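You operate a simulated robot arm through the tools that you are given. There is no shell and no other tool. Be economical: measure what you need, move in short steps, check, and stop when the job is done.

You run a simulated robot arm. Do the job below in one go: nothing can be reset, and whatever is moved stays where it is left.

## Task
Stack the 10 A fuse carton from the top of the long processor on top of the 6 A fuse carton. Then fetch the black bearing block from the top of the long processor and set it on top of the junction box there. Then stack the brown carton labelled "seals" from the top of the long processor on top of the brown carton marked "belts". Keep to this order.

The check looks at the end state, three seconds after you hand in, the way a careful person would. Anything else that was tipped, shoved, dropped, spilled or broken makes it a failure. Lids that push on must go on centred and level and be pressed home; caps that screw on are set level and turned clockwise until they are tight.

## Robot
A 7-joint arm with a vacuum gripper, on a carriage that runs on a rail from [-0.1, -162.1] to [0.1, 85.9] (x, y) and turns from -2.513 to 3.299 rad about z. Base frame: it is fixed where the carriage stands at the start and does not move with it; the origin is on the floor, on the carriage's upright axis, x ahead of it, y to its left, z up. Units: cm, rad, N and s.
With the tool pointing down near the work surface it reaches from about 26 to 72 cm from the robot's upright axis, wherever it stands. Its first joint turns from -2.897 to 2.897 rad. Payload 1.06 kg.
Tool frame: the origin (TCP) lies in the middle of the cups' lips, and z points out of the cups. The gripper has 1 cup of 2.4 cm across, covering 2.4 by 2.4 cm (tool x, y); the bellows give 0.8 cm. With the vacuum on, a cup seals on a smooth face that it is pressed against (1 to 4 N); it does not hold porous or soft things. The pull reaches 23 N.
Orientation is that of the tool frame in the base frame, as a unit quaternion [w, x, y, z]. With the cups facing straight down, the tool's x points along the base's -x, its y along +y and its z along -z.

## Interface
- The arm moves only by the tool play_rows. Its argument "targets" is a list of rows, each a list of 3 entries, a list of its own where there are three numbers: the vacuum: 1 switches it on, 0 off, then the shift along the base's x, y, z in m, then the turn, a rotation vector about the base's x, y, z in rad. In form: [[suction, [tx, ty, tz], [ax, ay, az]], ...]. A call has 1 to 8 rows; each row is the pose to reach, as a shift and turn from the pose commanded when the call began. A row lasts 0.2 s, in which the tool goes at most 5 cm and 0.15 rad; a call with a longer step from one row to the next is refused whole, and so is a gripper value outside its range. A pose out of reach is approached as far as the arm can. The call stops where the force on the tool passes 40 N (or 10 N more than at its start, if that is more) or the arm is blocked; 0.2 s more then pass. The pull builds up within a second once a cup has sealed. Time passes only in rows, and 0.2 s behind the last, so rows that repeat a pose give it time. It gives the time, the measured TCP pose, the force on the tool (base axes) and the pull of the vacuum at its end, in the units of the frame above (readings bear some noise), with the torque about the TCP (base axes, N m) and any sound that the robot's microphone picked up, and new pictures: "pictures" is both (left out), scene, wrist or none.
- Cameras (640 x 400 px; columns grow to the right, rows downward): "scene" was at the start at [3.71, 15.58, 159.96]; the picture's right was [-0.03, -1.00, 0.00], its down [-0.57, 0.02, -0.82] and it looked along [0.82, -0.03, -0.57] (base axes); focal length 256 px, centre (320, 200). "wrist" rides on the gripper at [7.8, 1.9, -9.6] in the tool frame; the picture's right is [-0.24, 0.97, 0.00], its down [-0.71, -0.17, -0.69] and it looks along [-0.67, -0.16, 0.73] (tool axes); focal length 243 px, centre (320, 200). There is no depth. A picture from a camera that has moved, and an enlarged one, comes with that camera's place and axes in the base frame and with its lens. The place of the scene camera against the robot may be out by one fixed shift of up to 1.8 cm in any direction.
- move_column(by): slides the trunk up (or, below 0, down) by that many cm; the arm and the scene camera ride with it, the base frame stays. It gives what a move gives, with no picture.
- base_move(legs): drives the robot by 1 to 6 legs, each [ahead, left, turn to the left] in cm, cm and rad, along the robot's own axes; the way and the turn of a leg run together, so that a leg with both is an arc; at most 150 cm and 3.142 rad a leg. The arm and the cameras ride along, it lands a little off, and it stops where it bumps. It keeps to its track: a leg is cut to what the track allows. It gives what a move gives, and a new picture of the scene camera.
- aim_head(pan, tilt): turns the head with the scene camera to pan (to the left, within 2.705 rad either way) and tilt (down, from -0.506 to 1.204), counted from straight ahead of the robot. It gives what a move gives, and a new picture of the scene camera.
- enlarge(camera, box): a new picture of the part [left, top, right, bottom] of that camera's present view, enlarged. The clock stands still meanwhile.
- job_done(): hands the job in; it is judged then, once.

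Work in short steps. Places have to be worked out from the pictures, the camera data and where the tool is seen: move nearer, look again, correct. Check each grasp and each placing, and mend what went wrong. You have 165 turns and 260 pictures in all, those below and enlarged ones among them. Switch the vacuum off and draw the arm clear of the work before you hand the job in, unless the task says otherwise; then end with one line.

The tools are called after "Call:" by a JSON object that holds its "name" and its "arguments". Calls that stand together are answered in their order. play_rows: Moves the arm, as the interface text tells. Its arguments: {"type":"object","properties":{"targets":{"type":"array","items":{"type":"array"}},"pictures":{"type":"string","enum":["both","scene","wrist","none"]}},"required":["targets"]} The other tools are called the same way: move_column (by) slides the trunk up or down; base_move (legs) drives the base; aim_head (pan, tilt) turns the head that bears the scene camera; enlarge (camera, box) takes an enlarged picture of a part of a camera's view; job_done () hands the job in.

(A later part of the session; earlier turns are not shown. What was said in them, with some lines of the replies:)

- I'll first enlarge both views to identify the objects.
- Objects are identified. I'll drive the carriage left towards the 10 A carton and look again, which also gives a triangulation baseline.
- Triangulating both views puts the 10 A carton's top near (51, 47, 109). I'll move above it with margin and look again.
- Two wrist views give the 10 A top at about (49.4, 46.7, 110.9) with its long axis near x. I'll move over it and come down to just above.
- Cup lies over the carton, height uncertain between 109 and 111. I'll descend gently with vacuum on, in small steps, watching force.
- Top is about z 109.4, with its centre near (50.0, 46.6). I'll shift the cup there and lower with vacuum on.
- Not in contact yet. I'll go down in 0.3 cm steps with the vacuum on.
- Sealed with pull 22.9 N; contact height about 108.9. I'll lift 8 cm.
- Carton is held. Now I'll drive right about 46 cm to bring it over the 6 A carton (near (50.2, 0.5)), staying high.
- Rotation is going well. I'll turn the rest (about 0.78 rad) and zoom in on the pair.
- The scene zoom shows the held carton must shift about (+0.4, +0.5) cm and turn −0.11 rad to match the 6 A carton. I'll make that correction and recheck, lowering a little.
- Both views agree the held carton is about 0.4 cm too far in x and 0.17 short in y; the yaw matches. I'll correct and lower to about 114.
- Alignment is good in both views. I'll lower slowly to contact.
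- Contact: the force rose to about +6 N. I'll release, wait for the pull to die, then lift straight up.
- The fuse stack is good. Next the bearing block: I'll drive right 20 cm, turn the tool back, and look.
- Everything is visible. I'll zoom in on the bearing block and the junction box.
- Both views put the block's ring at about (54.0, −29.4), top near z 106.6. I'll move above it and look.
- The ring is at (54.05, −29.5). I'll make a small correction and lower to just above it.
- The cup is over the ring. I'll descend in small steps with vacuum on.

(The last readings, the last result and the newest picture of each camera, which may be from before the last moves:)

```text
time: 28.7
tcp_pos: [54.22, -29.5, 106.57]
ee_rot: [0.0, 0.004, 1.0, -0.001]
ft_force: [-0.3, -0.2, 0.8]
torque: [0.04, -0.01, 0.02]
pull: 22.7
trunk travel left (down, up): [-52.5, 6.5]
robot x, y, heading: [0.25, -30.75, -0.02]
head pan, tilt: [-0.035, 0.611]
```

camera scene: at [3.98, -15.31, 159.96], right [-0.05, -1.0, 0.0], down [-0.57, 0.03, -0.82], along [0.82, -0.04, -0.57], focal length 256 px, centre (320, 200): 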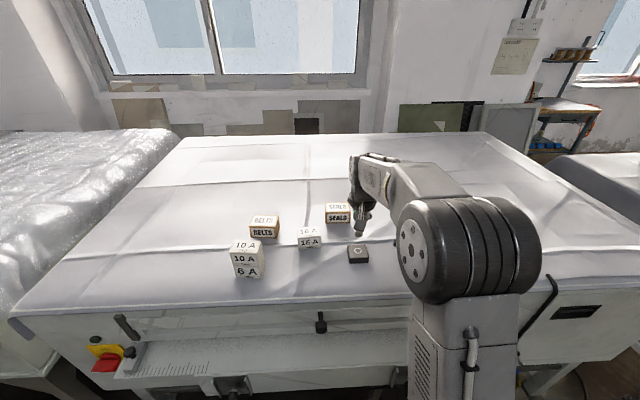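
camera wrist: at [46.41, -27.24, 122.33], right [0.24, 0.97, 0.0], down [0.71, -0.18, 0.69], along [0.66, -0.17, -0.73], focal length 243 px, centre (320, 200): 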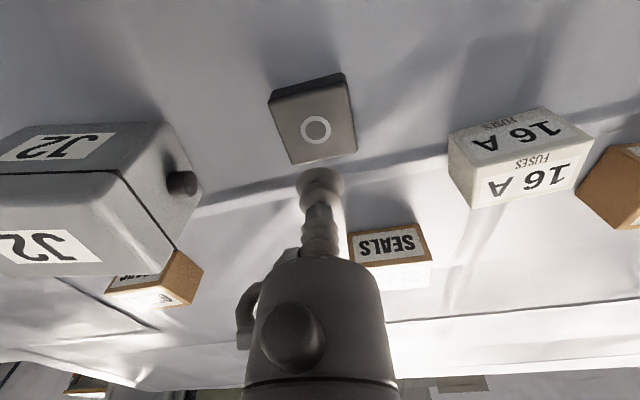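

Sealed. I'll lift to z≈124; triangulation puts the J2 lid label at about (54.7, −48.2, 112.7).

Call:
{"name": "play_rows", "arguments": {"targets": [[1, [0, 0, 0.01], [0, 0, 0]], [1, [0, 0, 0.04], [0, 0, 0]], [1, [0, 0, 0.08], [0, 0, 0]], [1, [0, 0, 0.12], [0, 0, 0]], [1, [0, 0, 0.16], [0, 0, 0]], [1, [0, 0, 0.19], [0, 0, 0]], [1, [0, 0, 0.19], [0, 0, 0]]], "pictures": "none"}}

Call:
{"name": "base_move", "arguments": {"legs": [[0, -18.5, 0]]}}

Call:
{"name": "play_rows", "arguments": {"targets": [[1, [0, 0, 0], [0, 0, 0]]], "pictures": "wrist"}}

Call:
{"name": "enlarge", "arguments": {"camera": "scene", "box": [270, 180, 430, 290]}}

```text
time: 30.3
tcp_pos: [53.91, -29.54, 125.45]
ee_rot: [0.0, 0.004, 1.0, 0.001]
ft_force: [0.1, 0.8, -0.5]
torque: [0.01, 0.03, 0.0]
pull: 23.3
trunk travel left (down, up): [-52.5, 6.5]
robot x, y, heading: [-0.14, -30.76, -0.016]
head pan, tilt: [-0.035, 0.611]
```

```text
time: 31.8
tcp_pos: [53.93, -48.18, 125.45]
ee_rot: [0.0, 0.003, 1.0, 0.0]
ft_force: [0.9, 0.6, -1.0]
torque: [0.02, 0.0, 0.06]
pull: 22.9
trunk travel left (down, up): [-52.5, 6.5]
robot x, y, heading: [-0.17, -49.27, -0.019]
head pan, tilt: [-0.035, 0.611]
camera scene: at [3.93, -33.98, 159.97], right [-0.05, -1.0, 0.0], down [-0.57, 0.03, -0.82], along [0.82, -0.04, -0.57], focal length 256 px, centre (320, 200)
```

scene: 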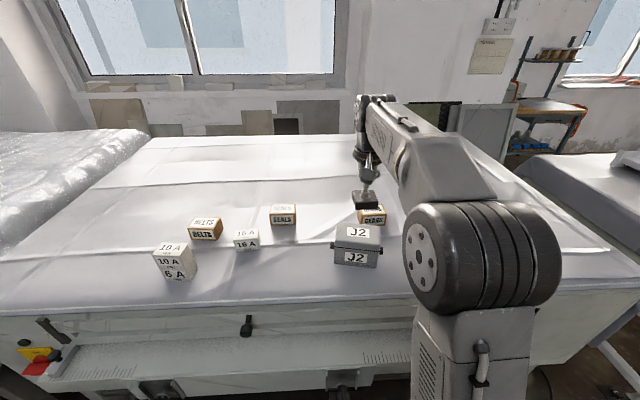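

```text
time: 32.2
tcp_pos: [53.9, -48.2, 125.41]
ee_rot: [0.0, 0.003, 1.0, 0.0]
ft_force: [-0.5, 0.0, -1.3]
torque: [-0.02, 0.0, 0.01]
pull: 23.2
trunk travel left (down, up): [-52.5, 6.5]
robot x, y, heading: [-0.2, -49.72, -0.015]
head pan, tilt: [-0.035, 0.611]
camera wrist: at [46.02, -46.09, 134.94], right [0.24, 0.97, 0.0], down [0.71, -0.18, 0.68], along [0.66, -0.17, -0.73], focal length 243 px, centre (320, 200)
```

wrist: 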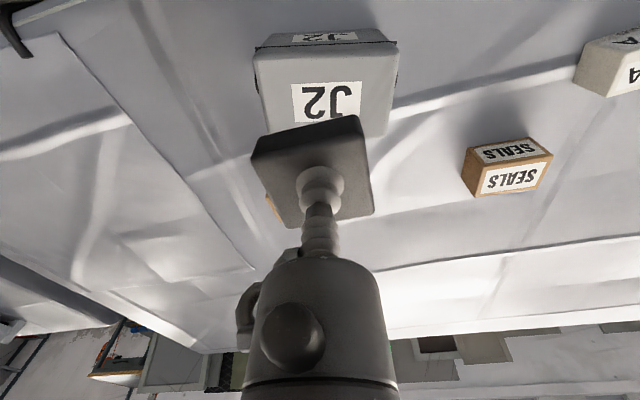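

```text
3.64 times, centred on (350, 235) of scene
camera zoom: at [3.93, -33.94, 159.96], right [-0.05, -1.0, 0.0], down [-0.57, 0.03, -0.82], along [0.82, -0.04, -0.57], focal length 933 px, centre (211, 73)
```

zoom: 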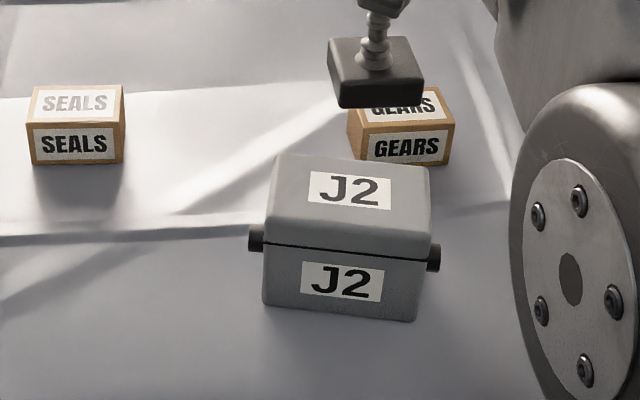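

J2 lid centre estimates agree at about (54.7, −47.9), yawed by about −0.15 rad. I'll align and lower to z≈117, then check.

Call:
{"name": "play_rows", "arguments": {"targets": [[1, [0.008, 0.003, -0.01], [0, 0, -0.14]], [1, [0.008, 0.003, -0.04], [0, 0, -0.15]], [1, [0.008, 0.003, -0.07], [0, 0, -0.15]], [1, [0.008, 0.003, -0.084], [0, 0, -0.15]], [1, [0.008, 0.003, -0.084], [0, 0, -0.15]]], "pictures": "wrist"}}

Call:
{"name": "enlarge", "arguments": {"camera": "scene", "box": [300, 190, 420, 270]}}

Call:
{"name": "enlarge", "arguments": {"camera": "wrist", "box": [200, 60, 440, 220]}}

```text
time: 33.4
tcp_pos: [54.6, -47.95, 117.07]
ee_rot: [0.001, 0.078, 0.997, 0.0]
ft_force: [0.0, 0.0, -0.8]
torque: [-0.02, -0.01, 0.0]
pull: 23.3
trunk travel left (down, up): [-52.5, 6.5]
robot x, y, heading: [-0.01, -49.31, -0.015]
head pan, tilt: [-0.035, 0.611]
camera wrist: at [47.03, -44.65, 126.67], right [0.38, 0.92, 0.0], down [0.67, -0.28, 0.69], along [0.63, -0.26, -0.73], focal length 243 px, centre (320, 200)
```

wrist: 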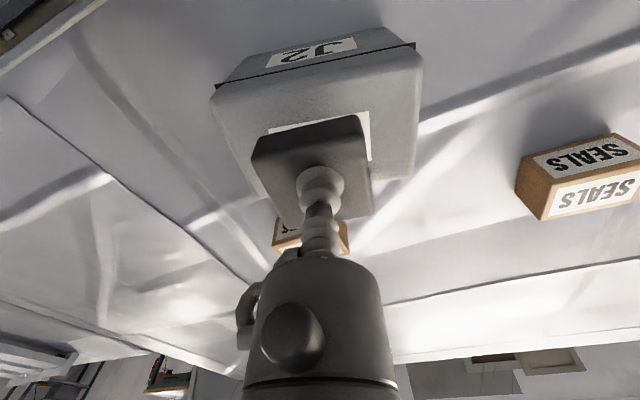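

```text
5.00 times, centred on (360, 230) of scene
camera zoom: at [3.93, -33.94, 159.96], right [-0.05, -1.0, 0.0], down [-0.57, 0.03, -0.82], along [0.82, -0.04, -0.57], focal length 1282 px, centre (120, 50)
```

zoom: 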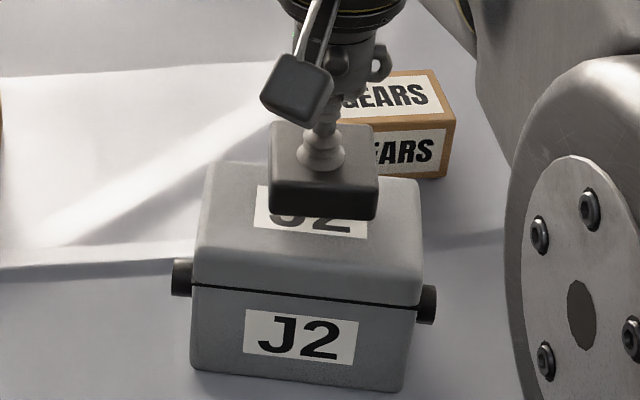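

```text
2.50 times, centred on (320, 140) of wrist
camera zoom: at [47.03, -44.65, 126.67], right [0.38, 0.92, 0.0], down [0.67, -0.28, 0.69], along [0.63, -0.26, -0.73], focal length 606 px, centre (320, 350)
```

zoom: 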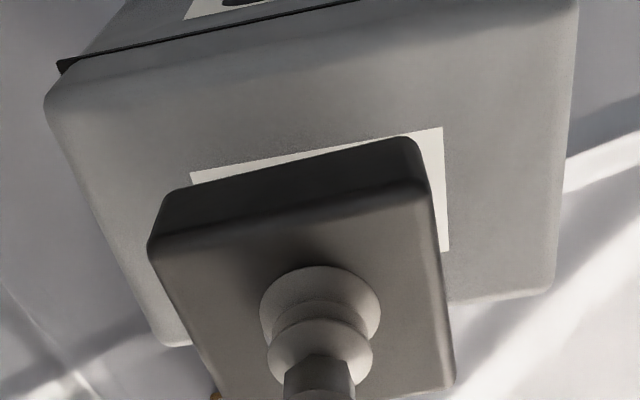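

The block is about 0.4 cm off in −y from the lid centre and needs about −0.07 rad more. I'll correct and lower towards contact.

Call:
{"name": "play_rows", "arguments": {"targets": [[1, [0, 0.004, 0], [0, 0, -0.07]], [1, [0, 0.004, -0.008], [0, 0, -0.07]], [1, [0, 0.004, -0.012], [0, 0, -0.07]], [1, [0, 0.004, -0.012], [0, 0, -0.07]]], "pictures": "none"}}

Call:
{"name": "enlarge", "arguments": {"camera": "scene", "box": [300, 190, 420, 270]}}

Call:
{"name": "enlarge", "arguments": {"camera": "wrist", "box": [200, 60, 440, 220]}}

```text
time: 34.4
tcp_pos: [54.52, -47.32, 115.77]
ee_rot: [0.001, 0.113, 0.994, 0.0]
ft_force: [0.6, 0.9, -0.4]
torque: [-0.01, -0.01, 0.0]
pull: 23.2
trunk travel left (down, up): [-52.5, 6.5]
robot x, y, heading: [0.07, -49.77, -0.018]
head pan, tilt: [-0.035, 0.611]
```

```text
5.00 times, centred on (360, 230) of scene
camera zoom: at [3.93, -33.94, 159.96], right [-0.05, -1.0, 0.0], down [-0.57, 0.03, -0.82], along [0.82, -0.04, -0.57], focal length 1282 px, centre (120, 50)
```

zoom: 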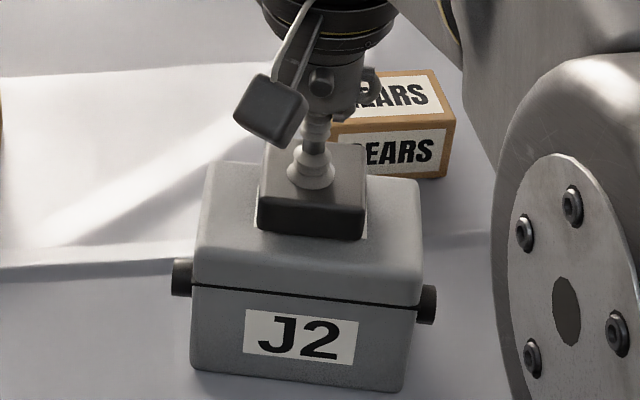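

```text
2.50 times, centred on (320, 140) of wrist
camera zoom: at [47.34, -43.73, 125.38], right [0.45, 0.89, 0.0], down [0.65, -0.33, 0.69], along [0.61, -0.31, -0.73], focal length 606 px, centre (320, 350)
```

zoom: 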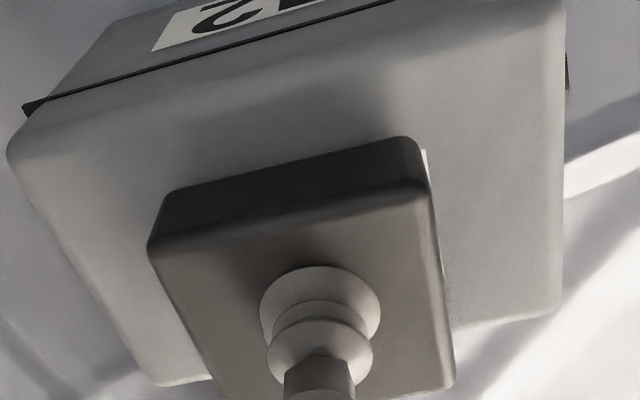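

Centred well. I'll lower gently to contact.

Call:
{"name": "play_rows", "arguments": {"targets": [[1, [0, 0, -0.002], [0, 0, 0]], [1, [0, 0, -0.004], [0, 0, 0]], [1, [0, 0, -0.006], [0, 0, 0]], [1, [0, 0, -0.006], [0, 0, 0]]], "pictures": "none"}}

```text
time: 35.4
tcp_pos: [54.44, -47.42, 115.29]
ee_rot: [0.001, 0.113, 0.994, 0.0]
ft_force: [4.5, -0.8, 17.9]
torque: [-0.01, 0.02, 0.03]
pull: 23.2
trunk travel left (down, up): [-52.5, 6.5]
robot x, y, heading: [-0.45, -49.32, -0.016]
head pan, tilt: [-0.035, 0.611]
```

Firm contact at 115.4. I'll ease up a few mm, release, then lift.

Call:
{"name": "play_rows", "arguments": {"targets": [[1, [0, 0, 0.002], [0, 0, 0]], [0, [0, 0, 0.003], [0, 0, 0]], [0, [0, 0, 0.003], [0, 0, 0]], [0, [0, 0, 0.003], [0, 0, 0]], [0, [0, 0, 0.003], [0, 0, 0]], [0, [0, 0, 0.003], [0, 0, 0]]], "pictures": "none"}}

Call:
{"name": "play_rows", "arguments": {"targets": [[0, [0, 0, 0.01], [0, 0, 0]], [0, [0, 0, 0.04], [0, 0, 0.07]], [0, [0, 0, 0.08], [0, 0, 0.14]], [0, [0, 0, 0.12], [0, 0, 0.22]], [0, [0, 0, 0.12], [0, 0, 0.22]]], "pictures": "wrist"}}

Call:
{"name": "enlarge", "arguments": {"camera": "scene", "box": [300, 190, 420, 270]}}

```text
time: 36.8
tcp_pos: [54.49, -47.31, 115.42]
ee_rot: [0.0, 0.112, 0.994, 0.0]
ft_force: [0.5, -0.5, 1.0]
torque: [0.02, -0.04, -0.01]
pull: 0.0
trunk travel left (down, up): [-52.5, 6.5]
robot x, y, heading: [-0.24, -49.66, -0.022]
head pan, tilt: [-0.035, 0.611]
```

```text
time: 38.0
tcp_pos: [54.68, -47.6, 127.38]
ee_rot: [0.0, 0.003, 1.0, 0.0]
ft_force: [-0.5, -0.3, 0.5]
torque: [0.0, 0.0, -0.01]
pull: 0.0
trunk travel left (down, up): [-52.5, 6.5]
robot x, y, heading: [0.06, -49.42, -0.017]
head pan, tilt: [-0.035, 0.611]
camera wrist: at [46.87, -45.48, 136.95], right [0.24, 0.97, 0.0], down [0.71, -0.18, 0.69], along [0.66, -0.16, -0.73], focal length 243 px, centre (320, 200)
```

wrist: 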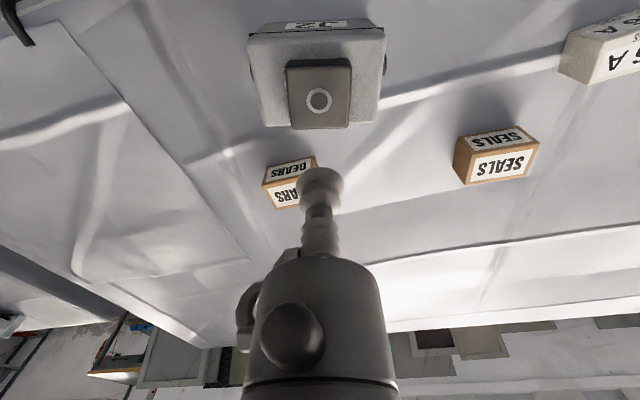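

```text
5.00 times, centred on (360, 230) of scene
camera zoom: at [3.92, -33.94, 159.96], right [-0.05, -1.0, 0.0], down [-0.57, 0.03, -0.82], along [0.82, -0.04, -0.57], focal length 1282 px, centre (120, 50)
```

zoom: 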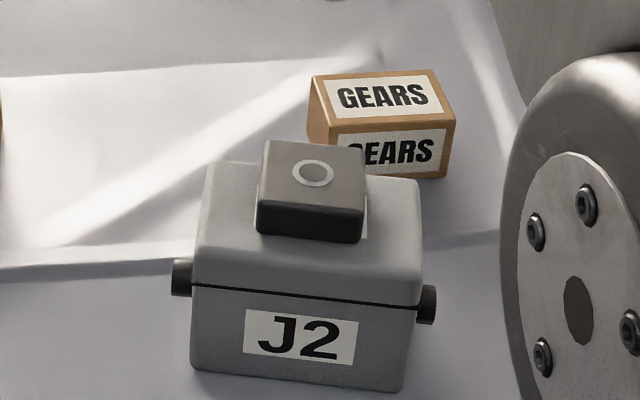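

Block sits squarely on J2. Next the "seals" carton, near (72, −25.4), at the edge of reach, so I'll drive so that the robot stands in front of it.

Call:
{"name": "base_move", "arguments": {"legs": [[0, 24, 0.02]]}}

Call:
{"name": "play_rows", "arguments": {"targets": [[0, [0.03, 0, -0.01], [0, 0, 0]], [0, [0.06, 0, -0.03], [0, 0, 0]], [0, [0.09, 0, -0.05], [0, 0, 0]], [0, [0.09, 0, -0.05], [0, 0, 0]]]}}

Call:
{"name": "enlarge", "arguments": {"camera": "wrist", "box": [200, 60, 440, 220]}}

Call:
{"name": "enlarge", "arguments": {"camera": "scene", "box": [260, 160, 420, 260]}}

```text
time: 39.8
tcp_pos: [54.59, -22.48, 127.42]
ee_rot: [0.0, -0.009, 1.0, 0.0]
ft_force: [-0.3, -0.1, -0.5]
torque: [0.0, 0.0, -0.03]
pull: 0.0
trunk travel left (down, up): [-52.5, 6.5]
robot x, y, heading: [-0.09, -25.41, 0.008]
head pan, tilt: [-0.035, 0.611]
camera scene: at [3.6, -10.02, 159.96], right [-0.03, -1.0, 0.0], down [-0.57, 0.02, -0.82], along [0.82, -0.02, -0.57], focal length 256 px, centre (320, 200)
```

scene: 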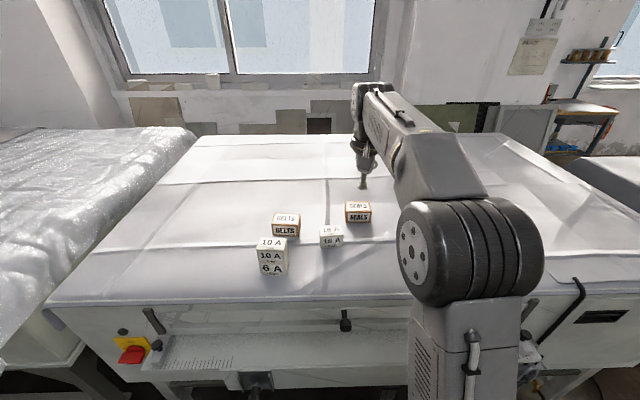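

```text
time: 40.8
tcp_pos: [63.99, -22.3, 122.31]
ee_rot: [0.0, -0.008, 1.0, 0.0]
ft_force: [0.7, -0.5, 0.6]
torque: [0.0, 0.02, -0.02]
pull: 0.0
trunk travel left (down, up): [-52.5, 6.5]
robot x, y, heading: [-0.18, -25.44, 0.008]
head pan, tilt: [-0.035, 0.611]
camera scene: at [3.65, -10.05, 159.96], right [-0.03, -1.0, 0.0], down [-0.57, 0.02, -0.82], along [0.82, -0.02, -0.57], focal length 256 px, centre (320, 200)
camera wrist: at [56.02, -20.44, 131.88], right [0.22, 0.98, 0.0], down [0.71, -0.16, 0.68], along [0.67, -0.15, -0.73], focal length 243 px, centre (320, 200)
```

scene: 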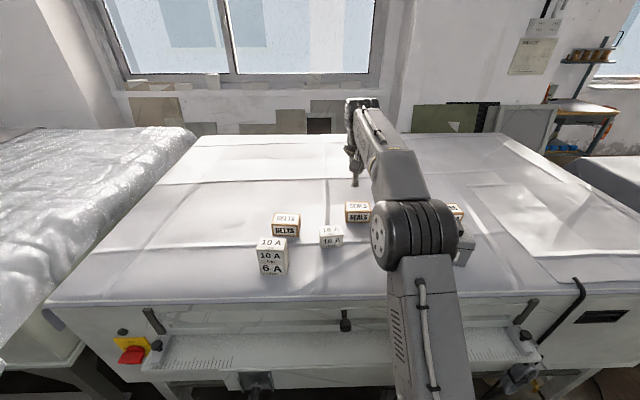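
wrist: 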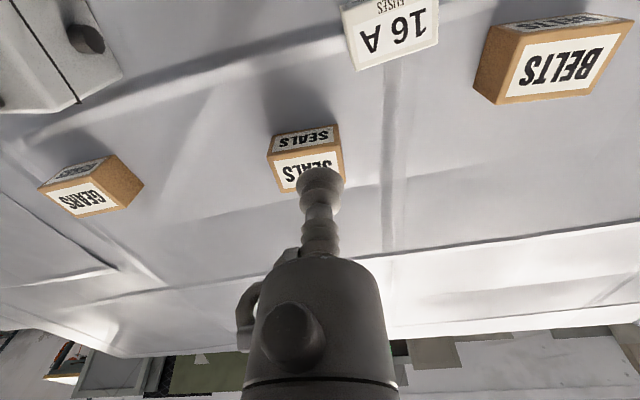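

```text
2.50 times, centred on (320, 140) of wrist
camera zoom: at [56.02, -20.44, 131.88], right [0.22, 0.98, 0.0], down [0.71, -0.16, 0.68], along [0.67, -0.15, -0.73], focal length 606 px, centre (320, 350)
```

zoom: 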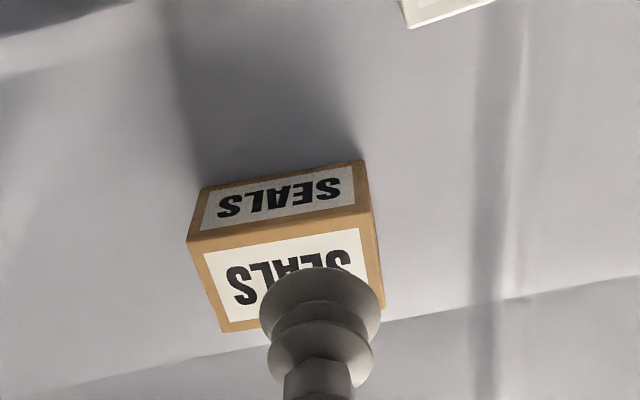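

```text
4.00 times, centred on (340, 210) of scene
camera zoom: at [3.65, -10.05, 159.96], right [-0.03, -1.0, 0.0], down [-0.57, 0.02, -0.82], along [0.82, -0.02, -0.57], focal length 1026 px, centre (240, 160)
```

zoom: 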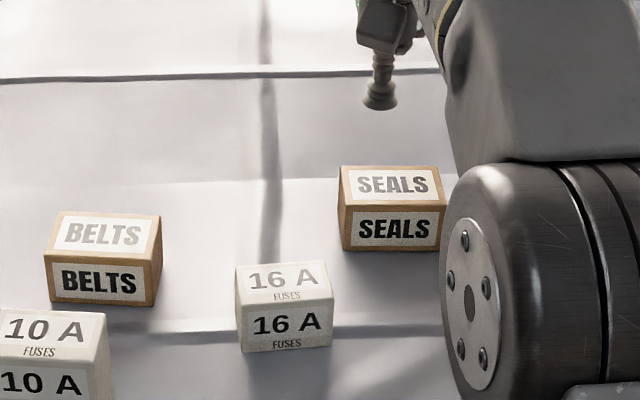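

Both views put the seals top centre at (71.8, −25.3), z≈108.7. I'll move above it at z≈113 and see whether the arm reaches.

Call:
{"name": "play_rows", "arguments": {"targets": [[0, [0.03, -0.01, -0.01], [0, 0, 0]], [0, [0.06, -0.02, -0.03], [0, 0, 0]], [0, [0.077, -0.03, -0.06], [0, 0, 0]], [0, [0.077, -0.03, -0.09], [0, 0, 0]], [0, [0.077, -0.03, -0.09], [0, 0, 0]]], "pictures": "scene"}}

Call:
{"name": "enlarge", "arguments": {"camera": "wrist", "box": [200, 60, 440, 220]}}

Call:
{"name": "enlarge", "arguments": {"camera": "scene", "box": [300, 160, 420, 240]}}

```text
time: 42.0
tcp_pos: [70.63, -25.34, 113.21]
ee_rot: [0.0, -0.007, 1.0, 0.0]
ft_force: [-0.9, 0.0, 0.7]
torque: [-0.01, -0.03, 0.03]
pull: 0.1
out of reach, approached as far as the arm can: row 2, 3, 4, 5
trunk travel left (down, up): [-52.5, 6.5]
robot x, y, heading: [-0.6, -25.56, 0.004]
head pan, tilt: [-0.035, 0.611]
camera scene: at [3.59, -10.06, 159.96], right [-0.03, -1.0, 0.0], down [-0.57, 0.02, -0.82], along [0.82, -0.02, -0.57], focal length 256 px, centre (320, 200)
```

scene: 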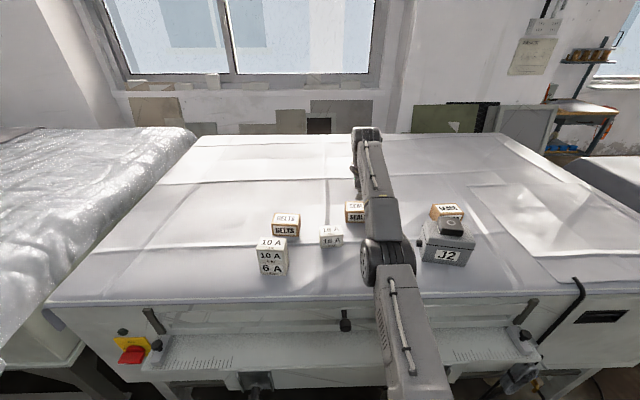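

```text
2.50 times, centred on (320, 140) of wrist
camera zoom: at [62.8, -23.47, 122.66], right [0.22, 0.98, 0.0], down [0.71, -0.16, 0.68], along [0.67, -0.15, -0.73], focal length 606 px, centre (320, 350)
```

zoom: 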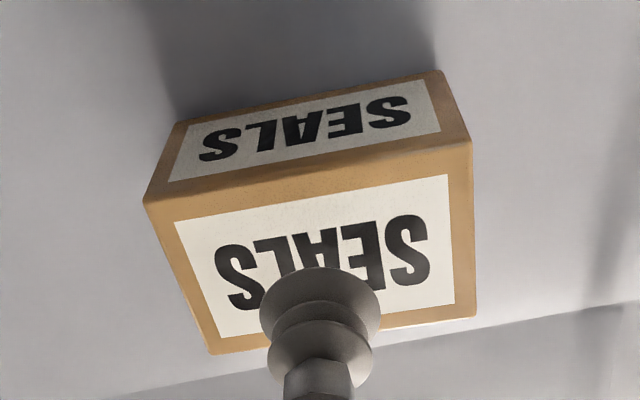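

```text
5.00 times, centred on (360, 200) of scene
camera zoom: at [3.59, -10.06, 159.96], right [-0.03, -1.0, 0.0], down [-0.57, 0.02, -0.82], along [0.82, -0.02, -0.57], focal length 1282 px, centre (120, 200)
```

zoom: 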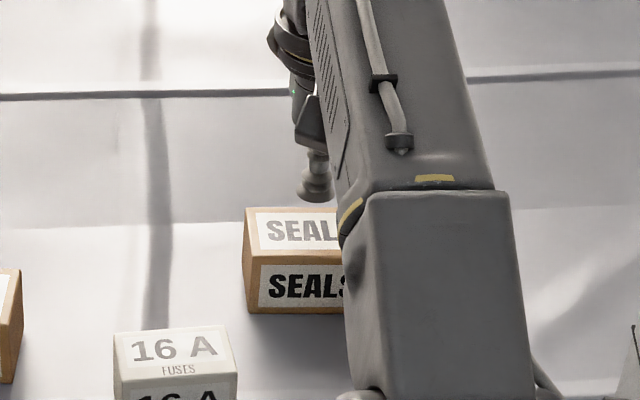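

The arm stopped at x=70.6; the carton top spans x 69.6–75.0, so I need more reach. I'll raise the trunk, since reach seems better with the tool lower relative to the shoulder, and try again.

Call:
{"name": "move_column", "arguments": {"by": 6}}

Call:
{"name": "play_rows", "arguments": {"targets": [[0, [0.0, 0, -0.03], [0, 0, 0]], [0, [0.0, 0, -0.06], [0, 0, 0]], [0, [0.02, 0, -0.06], [0, 0, 0]], [0, [0.02, 0, -0.06], [0, 0, 0]]], "pictures": "none"}}

```text
time: 43.0
tcp_pos: [70.76, -25.35, 119.18]
ee_rot: [-0.001, -0.009, 1.0, 0.0]
ft_force: [0.2, -0.1, -0.7]
torque: [0.01, 0.02, 0.0]
pull: 0.1
trunk travel left (down, up): [-58.5, 0.5]
robot x, y, heading: [0.02, -25.61, 0.004]
head pan, tilt: [-0.035, 0.611]
```

```text
time: 44.0
tcp_pos: [72.48, -25.29, 113.28]
ee_rot: [0.0, -0.007, 1.0, 0.0]
ft_force: [-0.8, -0.7, 0.4]
torque: [-0.03, 0.0, 0.0]
pull: 0.1
out of reach, approached as far as the arm can: row 1, 2
trunk travel left (down, up): [-58.5, 0.5]
robot x, y, heading: [-0.11, -25.63, 0.007]
head pan, tilt: [-0.035, 0.611]
```

Raising the trunk works; the tool is now at x 72.5. I'll check its position against the carton.

Call:
{"name": "enlarge", "arguments": {"camera": "wrist", "box": [200, 60, 440, 220]}}

```text
2.50 times, centred on (320, 140) of wrist
camera zoom: at [64.67, -23.41, 122.76], right [0.22, 0.98, 0.0], down [0.71, -0.16, 0.69], along [0.67, -0.15, -0.73], focal length 606 px, centre (320, 350)
```

zoom: 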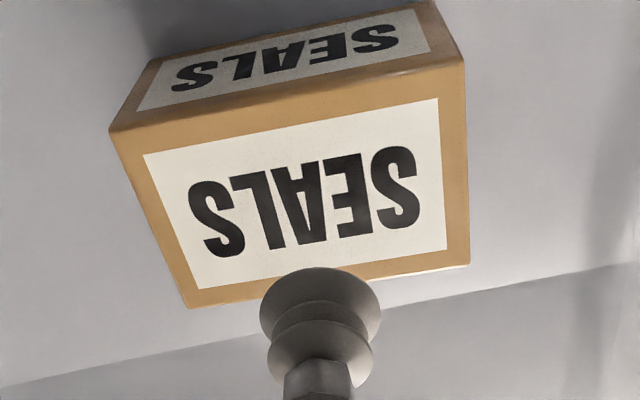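

The carton top centre is at (72.5, −25.55), z≈108.5, so the cup is nearly centred. I'll descend and pick it up.

Call:
{"name": "play_rows", "arguments": {"targets": [[0, [0, -0.0025, -0.02], [0, 0, 0]], [0, [0, -0.0025, -0.037], [0, 0, 0]], [1, [0, -0.0025, -0.042], [0, 0, 0]], [1, [0, -0.0025, -0.045], [0, 0, 0]], [1, [0, -0.0025, -0.048], [0, 0, 0]], [1, [0, -0.0025, -0.048], [0, 0, 0]]], "pictures": "none"}}

```text
time: 45.4
tcp_pos: [72.75, -25.59, 108.6]
ee_rot: [0.002, -0.008, 1.0, 0.0]
ft_force: [7.8, 1.0, 16.9]
torque: [0.01, 0.02, 0.01]
pull: 23.1
trunk travel left (down, up): [-58.5, 0.5]
robot x, y, heading: [-0.31, -25.68, 0.002]
head pan, tilt: [-0.035, 0.611]
```

Sealed. I'll lift 2 cm straight, then rise while drawing inward to stay within reach.

Call:
{"name": "play_rows", "arguments": {"targets": [[1, [0, 0, 0.01], [0, 0, 0]], [1, [0, 0, 0.03], [0, 0, 0]], [1, [-0.02, 0, 0.06], [0, 0, 0]], [1, [-0.04, 0, 0.09], [0, 0, 0]], [1, [-0.06, 0, 0.12], [0, 0, 0]], [1, [-0.06, 0, 0.14], [0, 0, 0]], [1, [-0.06, 0, 0.14], [0, 0, 0]]]}}

```text
time: 47.0
tcp_pos: [66.54, -25.26, 122.55]
ee_rot: [0.0, -0.008, 1.0, 0.0]
ft_force: [0.6, -1.3, -1.4]
torque: [-0.01, 0.0, -0.02]
pull: 22.7
trunk travel left (down, up): [-58.5, 0.5]
robot x, y, heading: [-0.25, -25.48, 0.007]
head pan, tilt: [-0.035, 0.611]
camera scene: at [3.64, -10.06, 165.96], right [-0.03, -1.0, 0.0], down [-0.57, 0.02, -0.82], along [0.82, -0.02, -0.57], focal length 256 px, centre (320, 200)
camera wrist: at [58.67, -23.46, 131.94], right [0.22, 0.98, 0.0], down [0.71, -0.16, 0.68], along [0.67, -0.15, -0.73], focal length 243 px, centre (320, 200)
```

scene: 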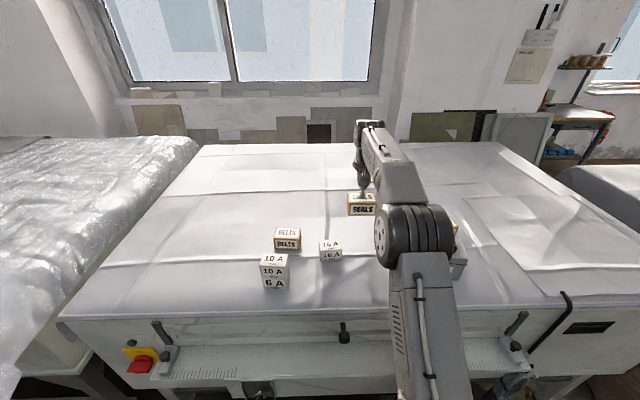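
wrist: 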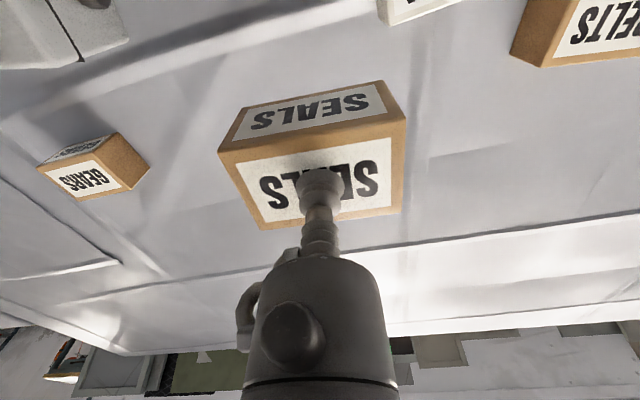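

Held firmly. I'll drive left about 23.5 cm to bring it over the belts carton (near (65.9, −1.8)); the bottom at about 118 clears the fuse stack at 114.

Call:
{"name": "base_move", "arguments": {"legs": [[0, 23.5, 0]]}}

Call:
{"name": "play_rows", "arguments": {"targets": [[1, [0, 0, 0], [0, 0, 0]]], "pictures": "wrist"}}

Call:
{"name": "enlarge", "arguments": {"camera": "scene", "box": [290, 160, 410, 260]}}

Call:
{"name": "enlarge", "arguments": {"camera": "wrist", "box": [200, 40, 440, 200]}}

```text
time: 48.8
tcp_pos: [66.58, -1.61, 122.47]
ee_rot: [0.001, -0.006, 1.0, -0.001]
ft_force: [0.0, 0.8, -1.5]
torque: [0.0, 0.02, 0.0]
pull: 22.5
trunk travel left (down, up): [-58.5, 0.5]
robot x, y, heading: [0.4, -1.89, 0.001]
head pan, tilt: [-0.035, 0.611]
camera scene: at [3.69, 13.91, 165.96], right [-0.03, -1.0, 0.0], down [-0.57, 0.02, -0.82], along [0.82, -0.03, -0.57], focal length 256 px, centre (320, 200)
```

scene: 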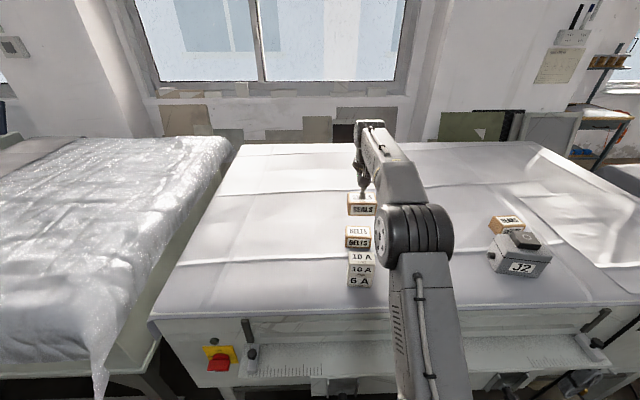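

```text
time: 49.2
tcp_pos: [66.6, -1.6, 122.42]
ee_rot: [0.0, -0.006, 1.0, 0.0]
ft_force: [-0.4, -0.9, -1.4]
torque: [-0.02, 0.0, 0.01]
pull: 22.4
trunk travel left (down, up): [-58.5, 0.5]
robot x, y, heading: [-0.06, -2.01, 0.006]
head pan, tilt: [-0.035, 0.611]
camera wrist: at [58.69, 0.22, 131.93], right [0.22, 0.97, 0.0], down [0.71, -0.16, 0.68], along [0.67, -0.15, -0.73], focal length 243 px, centre (320, 200)
```

wrist: 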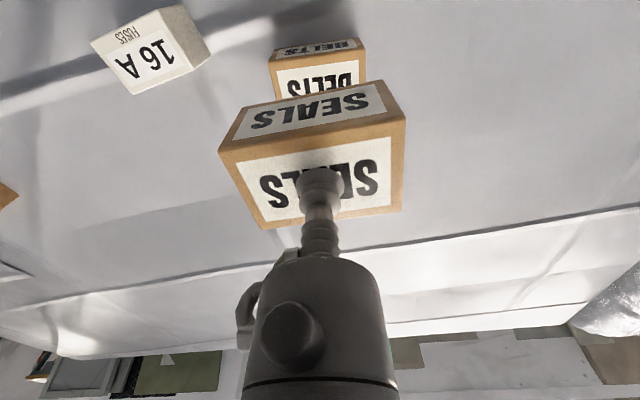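

```text
4.00 times, centred on (350, 210) of scene
camera zoom: at [3.69, 13.86, 165.96], right [-0.03, -1.0, 0.0], down [-0.57, 0.02, -0.82], along [0.82, -0.03, -0.57], focal length 1026 px, centre (200, 160)
```

zoom: 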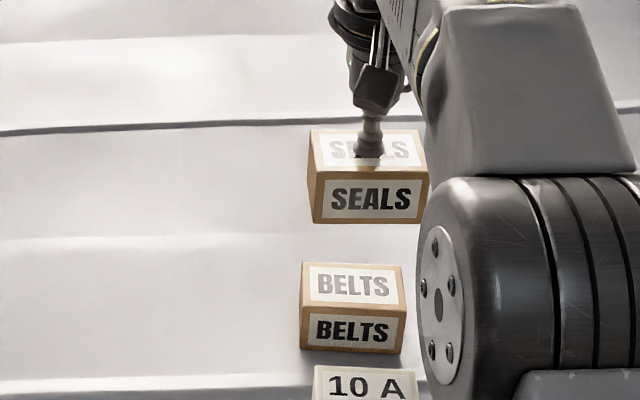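

```text
2.50 times, centred on (320, 120) of wrist
camera zoom: at [58.69, 0.22, 131.93], right [0.22, 0.97, 0.0], down [0.71, -0.16, 0.68], along [0.67, -0.15, -0.73], focal length 606 px, centre (320, 400)
```

zoom: 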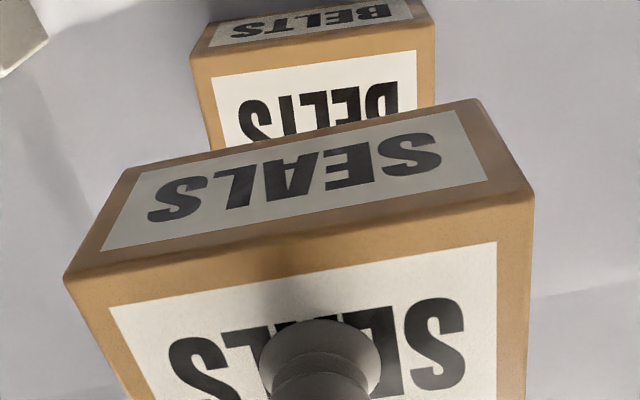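

Estimates of the belts centre agree to within about 0.6 cm. I'll turn −0.07 rad, lower to about 115 and compare edges at close range.

Call:
{"name": "play_rows", "arguments": {"targets": [[1, [0.0, -0.002, -0.02], [0, 0, -0.07]], [1, [0.0, -0.002, -0.05], [0, 0, -0.07]], [1, [0.0, -0.002, -0.072], [0, 0, -0.07]], [1, [0.0, -0.002, -0.072], [0, 0, -0.07]]], "pictures": "none"}}

Call:
{"name": "enlarge", "arguments": {"camera": "scene", "box": [320, 180, 410, 255]}}

Call:
{"name": "enlarge", "arguments": {"camera": "wrist", "box": [200, 40, 440, 200]}}

```text
time: 50.2
tcp_pos: [66.74, -1.72, 115.13]
ee_rot: [0.0, 0.029, 1.0, 0.0]
ft_force: [-0.3, -0.3, -2.3]
torque: [0.02, 0.0, 0.01]
pull: 23.0
trunk travel left (down, up): [-58.5, 0.5]
robot x, y, heading: [0.1, -1.89, 0.005]
head pan, tilt: [-0.035, 0.611]
```

```text
5.33 times, centred on (365, 218) of scene
camera zoom: at [3.69, 13.85, 165.96], right [-0.03, -1.0, 0.0], down [-0.57, 0.02, -0.82], along [0.82, -0.03, -0.57], focal length 1368 px, centre (80, 107)
```

zoom: 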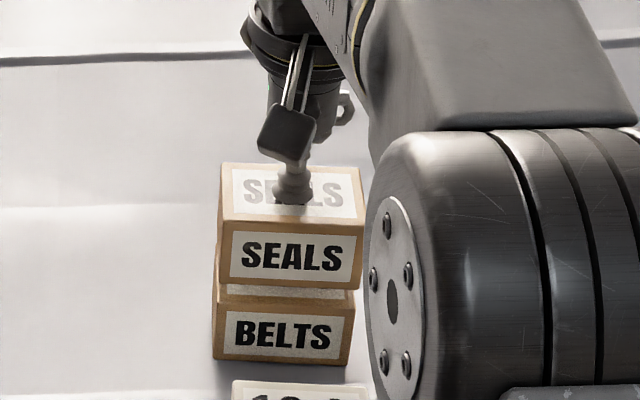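

```text
2.50 times, centred on (320, 120) of wrist
camera zoom: at [58.87, 0.8, 124.65], right [0.29, 0.96, 0.0], down [0.7, -0.21, 0.69], along [0.66, -0.2, -0.73], focal length 606 px, centre (320, 400)
```

zoom: 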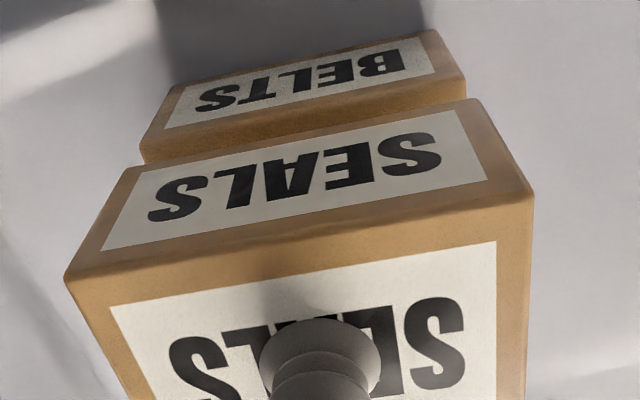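

The edges match within 0.2 cm. I'll make a tiny correction and lower to just above contact.

Call:
{"name": "play_rows", "arguments": {"targets": [[1, [0.0015, 0, -0.006], [0, 0, -0.015]], [1, [0.0015, 0, -0.012], [0, 0, -0.015]], [1, [0.0015, 0, -0.016], [0, 0, -0.015]], [1, [0.0015, 0, -0.016], [0, 0, -0.015]]], "pictures": "none"}}

Call:
{"name": "enlarge", "arguments": {"camera": "wrist", "box": [200, 40, 440, 200]}}

Call:
{"name": "enlarge", "arguments": {"camera": "scene", "box": [320, 180, 410, 255]}}

```text
time: 51.2
tcp_pos: [66.84, -1.87, 113.67]
ee_rot: [0.001, 0.035, 0.999, 0.0]
ft_force: [1.5, 0.6, 3.6]
torque: [-0.01, 0.04, -0.02]
pull: 23.1
trunk travel left (down, up): [-58.5, 0.5]
robot x, y, heading: [-0.02, -1.71, 0.003]
head pan, tilt: [-0.035, 0.611]
```

```text
2.50 times, centred on (320, 120) of wrist
camera zoom: at [59.1, 0.76, 123.18], right [0.3, 0.95, 0.0], down [0.69, -0.22, 0.69], along [0.65, -0.21, -0.73], focal length 606 px, centre (320, 400)
```

zoom: 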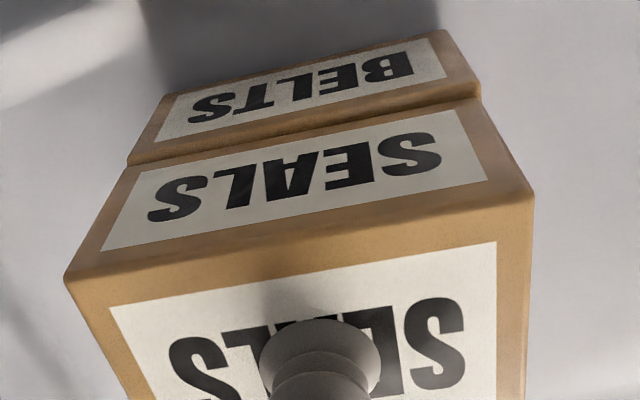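

```text
5.33 times, centred on (365, 218) of scene
camera zoom: at [3.66, 13.87, 165.97], right [-0.03, -1.0, 0.0], down [-0.57, 0.02, -0.82], along [0.82, -0.03, -0.57], focal length 1368 px, centre (80, 107)
```

zoom: 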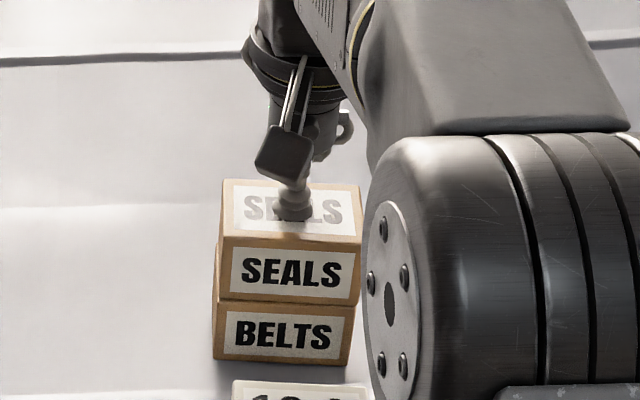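

In contact at 3.6 N and well aligned. I'll release and lift straight up.

Call:
{"name": "play_rows", "arguments": {"targets": [[1, [0, 0, -0.001], [0, 0, 0]], [0, [0, 0, -0.001], [0, 0, 0]], [0, [0, 0, -0.001], [0, 0, 0]], [0, [0, 0, -0.001], [0, 0, 0]], [0, [0, 0, -0.001], [0, 0, 0]], [0, [0, 0, -0.001], [0, 0, 0]]], "pictures": "none"}}

Call:
{"name": "play_rows", "arguments": {"targets": [[0, [0, 0, 0.01], [0, 0, 0]], [0, [0, 0, 0.04], [0, 0, 0]], [0, [-0.02, 0, 0.08], [0, 0, 0]], [0, [-0.05, 0, 0.11], [0, 0, 0]], [0, [-0.08, 0, 0.14], [0, 0, 0]], [0, [-0.12, 0, 0.16], [0, 0, 0]], [0, [-0.16, 0, 0.18], [0, 0, 0]]]}}

Call:
{"name": "enlarge", "arguments": {"camera": "wrist", "box": [120, 20, 440, 200]}}

Call:
{"name": "enlarge", "arguments": {"camera": "scene", "box": [310, 180, 560, 300]}}

```text
time: 52.6
tcp_pos: [66.62, -1.77, 113.55]
ee_rot: [0.0, 0.037, 0.999, 0.001]
ft_force: [-0.5, -0.1, 1.3]
torque: [0.0, -0.03, 0.0]
pull: 0.0
trunk travel left (down, up): [-58.5, 0.5]
robot x, y, heading: [-0.24, -1.8, 0.004]
head pan, tilt: [-0.035, 0.611]
```

```text
time: 54.2
tcp_pos: [50.45, -2.0, 131.86]
ee_rot: [0.0, 0.037, 0.999, 0.0]
ft_force: [0.0, -0.7, 0.5]
torque: [-0.01, 0.01, 0.03]
pull: 0.1
trunk travel left (down, up): [-58.5, 0.5]
robot x, y, heading: [-0.13, -1.49, 0.004]
head pan, tilt: [-0.035, 0.611]
camera scene: at [3.61, 13.85, 165.96], right [-0.03, -1.0, 0.0], down [-0.57, 0.02, -0.82], along [0.82, -0.03, -0.57], focal length 256 px, centre (320, 200)
camera wrist: at [42.8, 0.68, 141.39], right [0.3, 0.95, 0.0], down [0.69, -0.22, 0.68], along [0.65, -0.21, -0.73], focal length 243 px, centre (320, 200)
```

scene: 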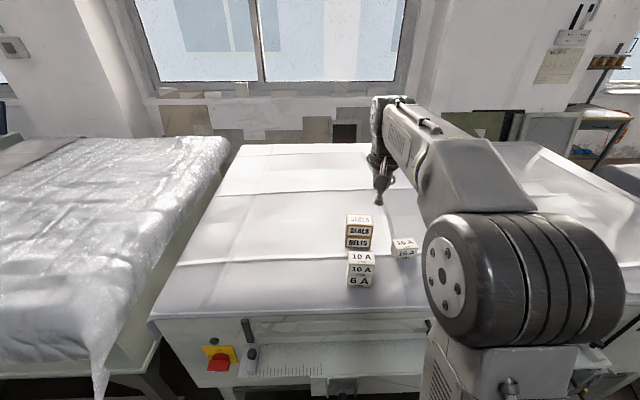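
wrist: 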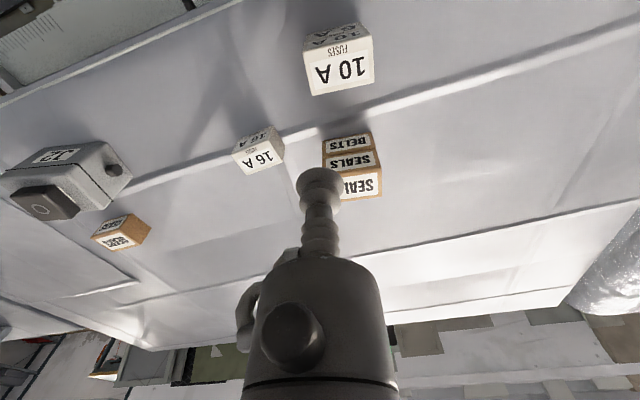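

```text
2.00 times, centred on (280, 110) of wrist
camera zoom: at [42.8, 0.68, 141.39], right [0.3, 0.95, 0.0], down [0.69, -0.22, 0.68], along [0.65, -0.21, -0.73], focal length 485 px, centre (400, 380)
```

zoom: 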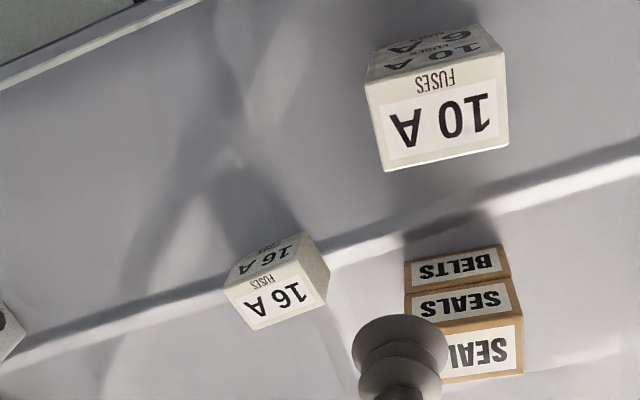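

```text
2.56 times, centred on (435, 240) of scene
camera zoom: at [3.61, 13.85, 165.96], right [-0.03, -1.0, 0.0], down [-0.57, 0.02, -0.82], along [0.82, -0.03, -0.57], focal length 657 px, centre (26, 98)
```

zoom: 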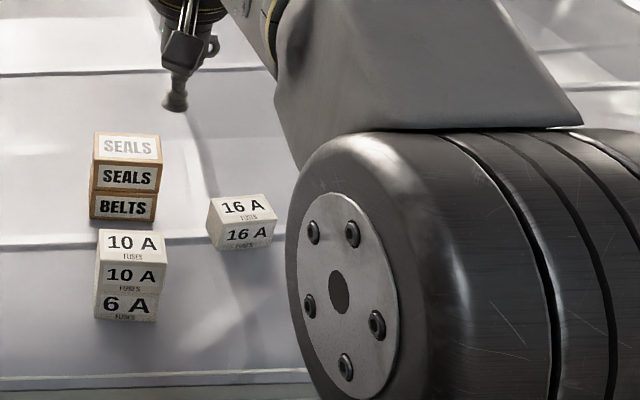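

Both carton stacks and the block on J2 are in place, the 16 A and gears cartons look undisturbed, the vacuum is off and the arm is clear. I'll hand in.

Call:
{"name": "job_done", "arguments": {}}

```text
The job is handed in.
```

I finished all three placements in the order you gave and handed the job in: 10 A carton on 6 A, bearing block on the junction box, and "seals" on "belts".
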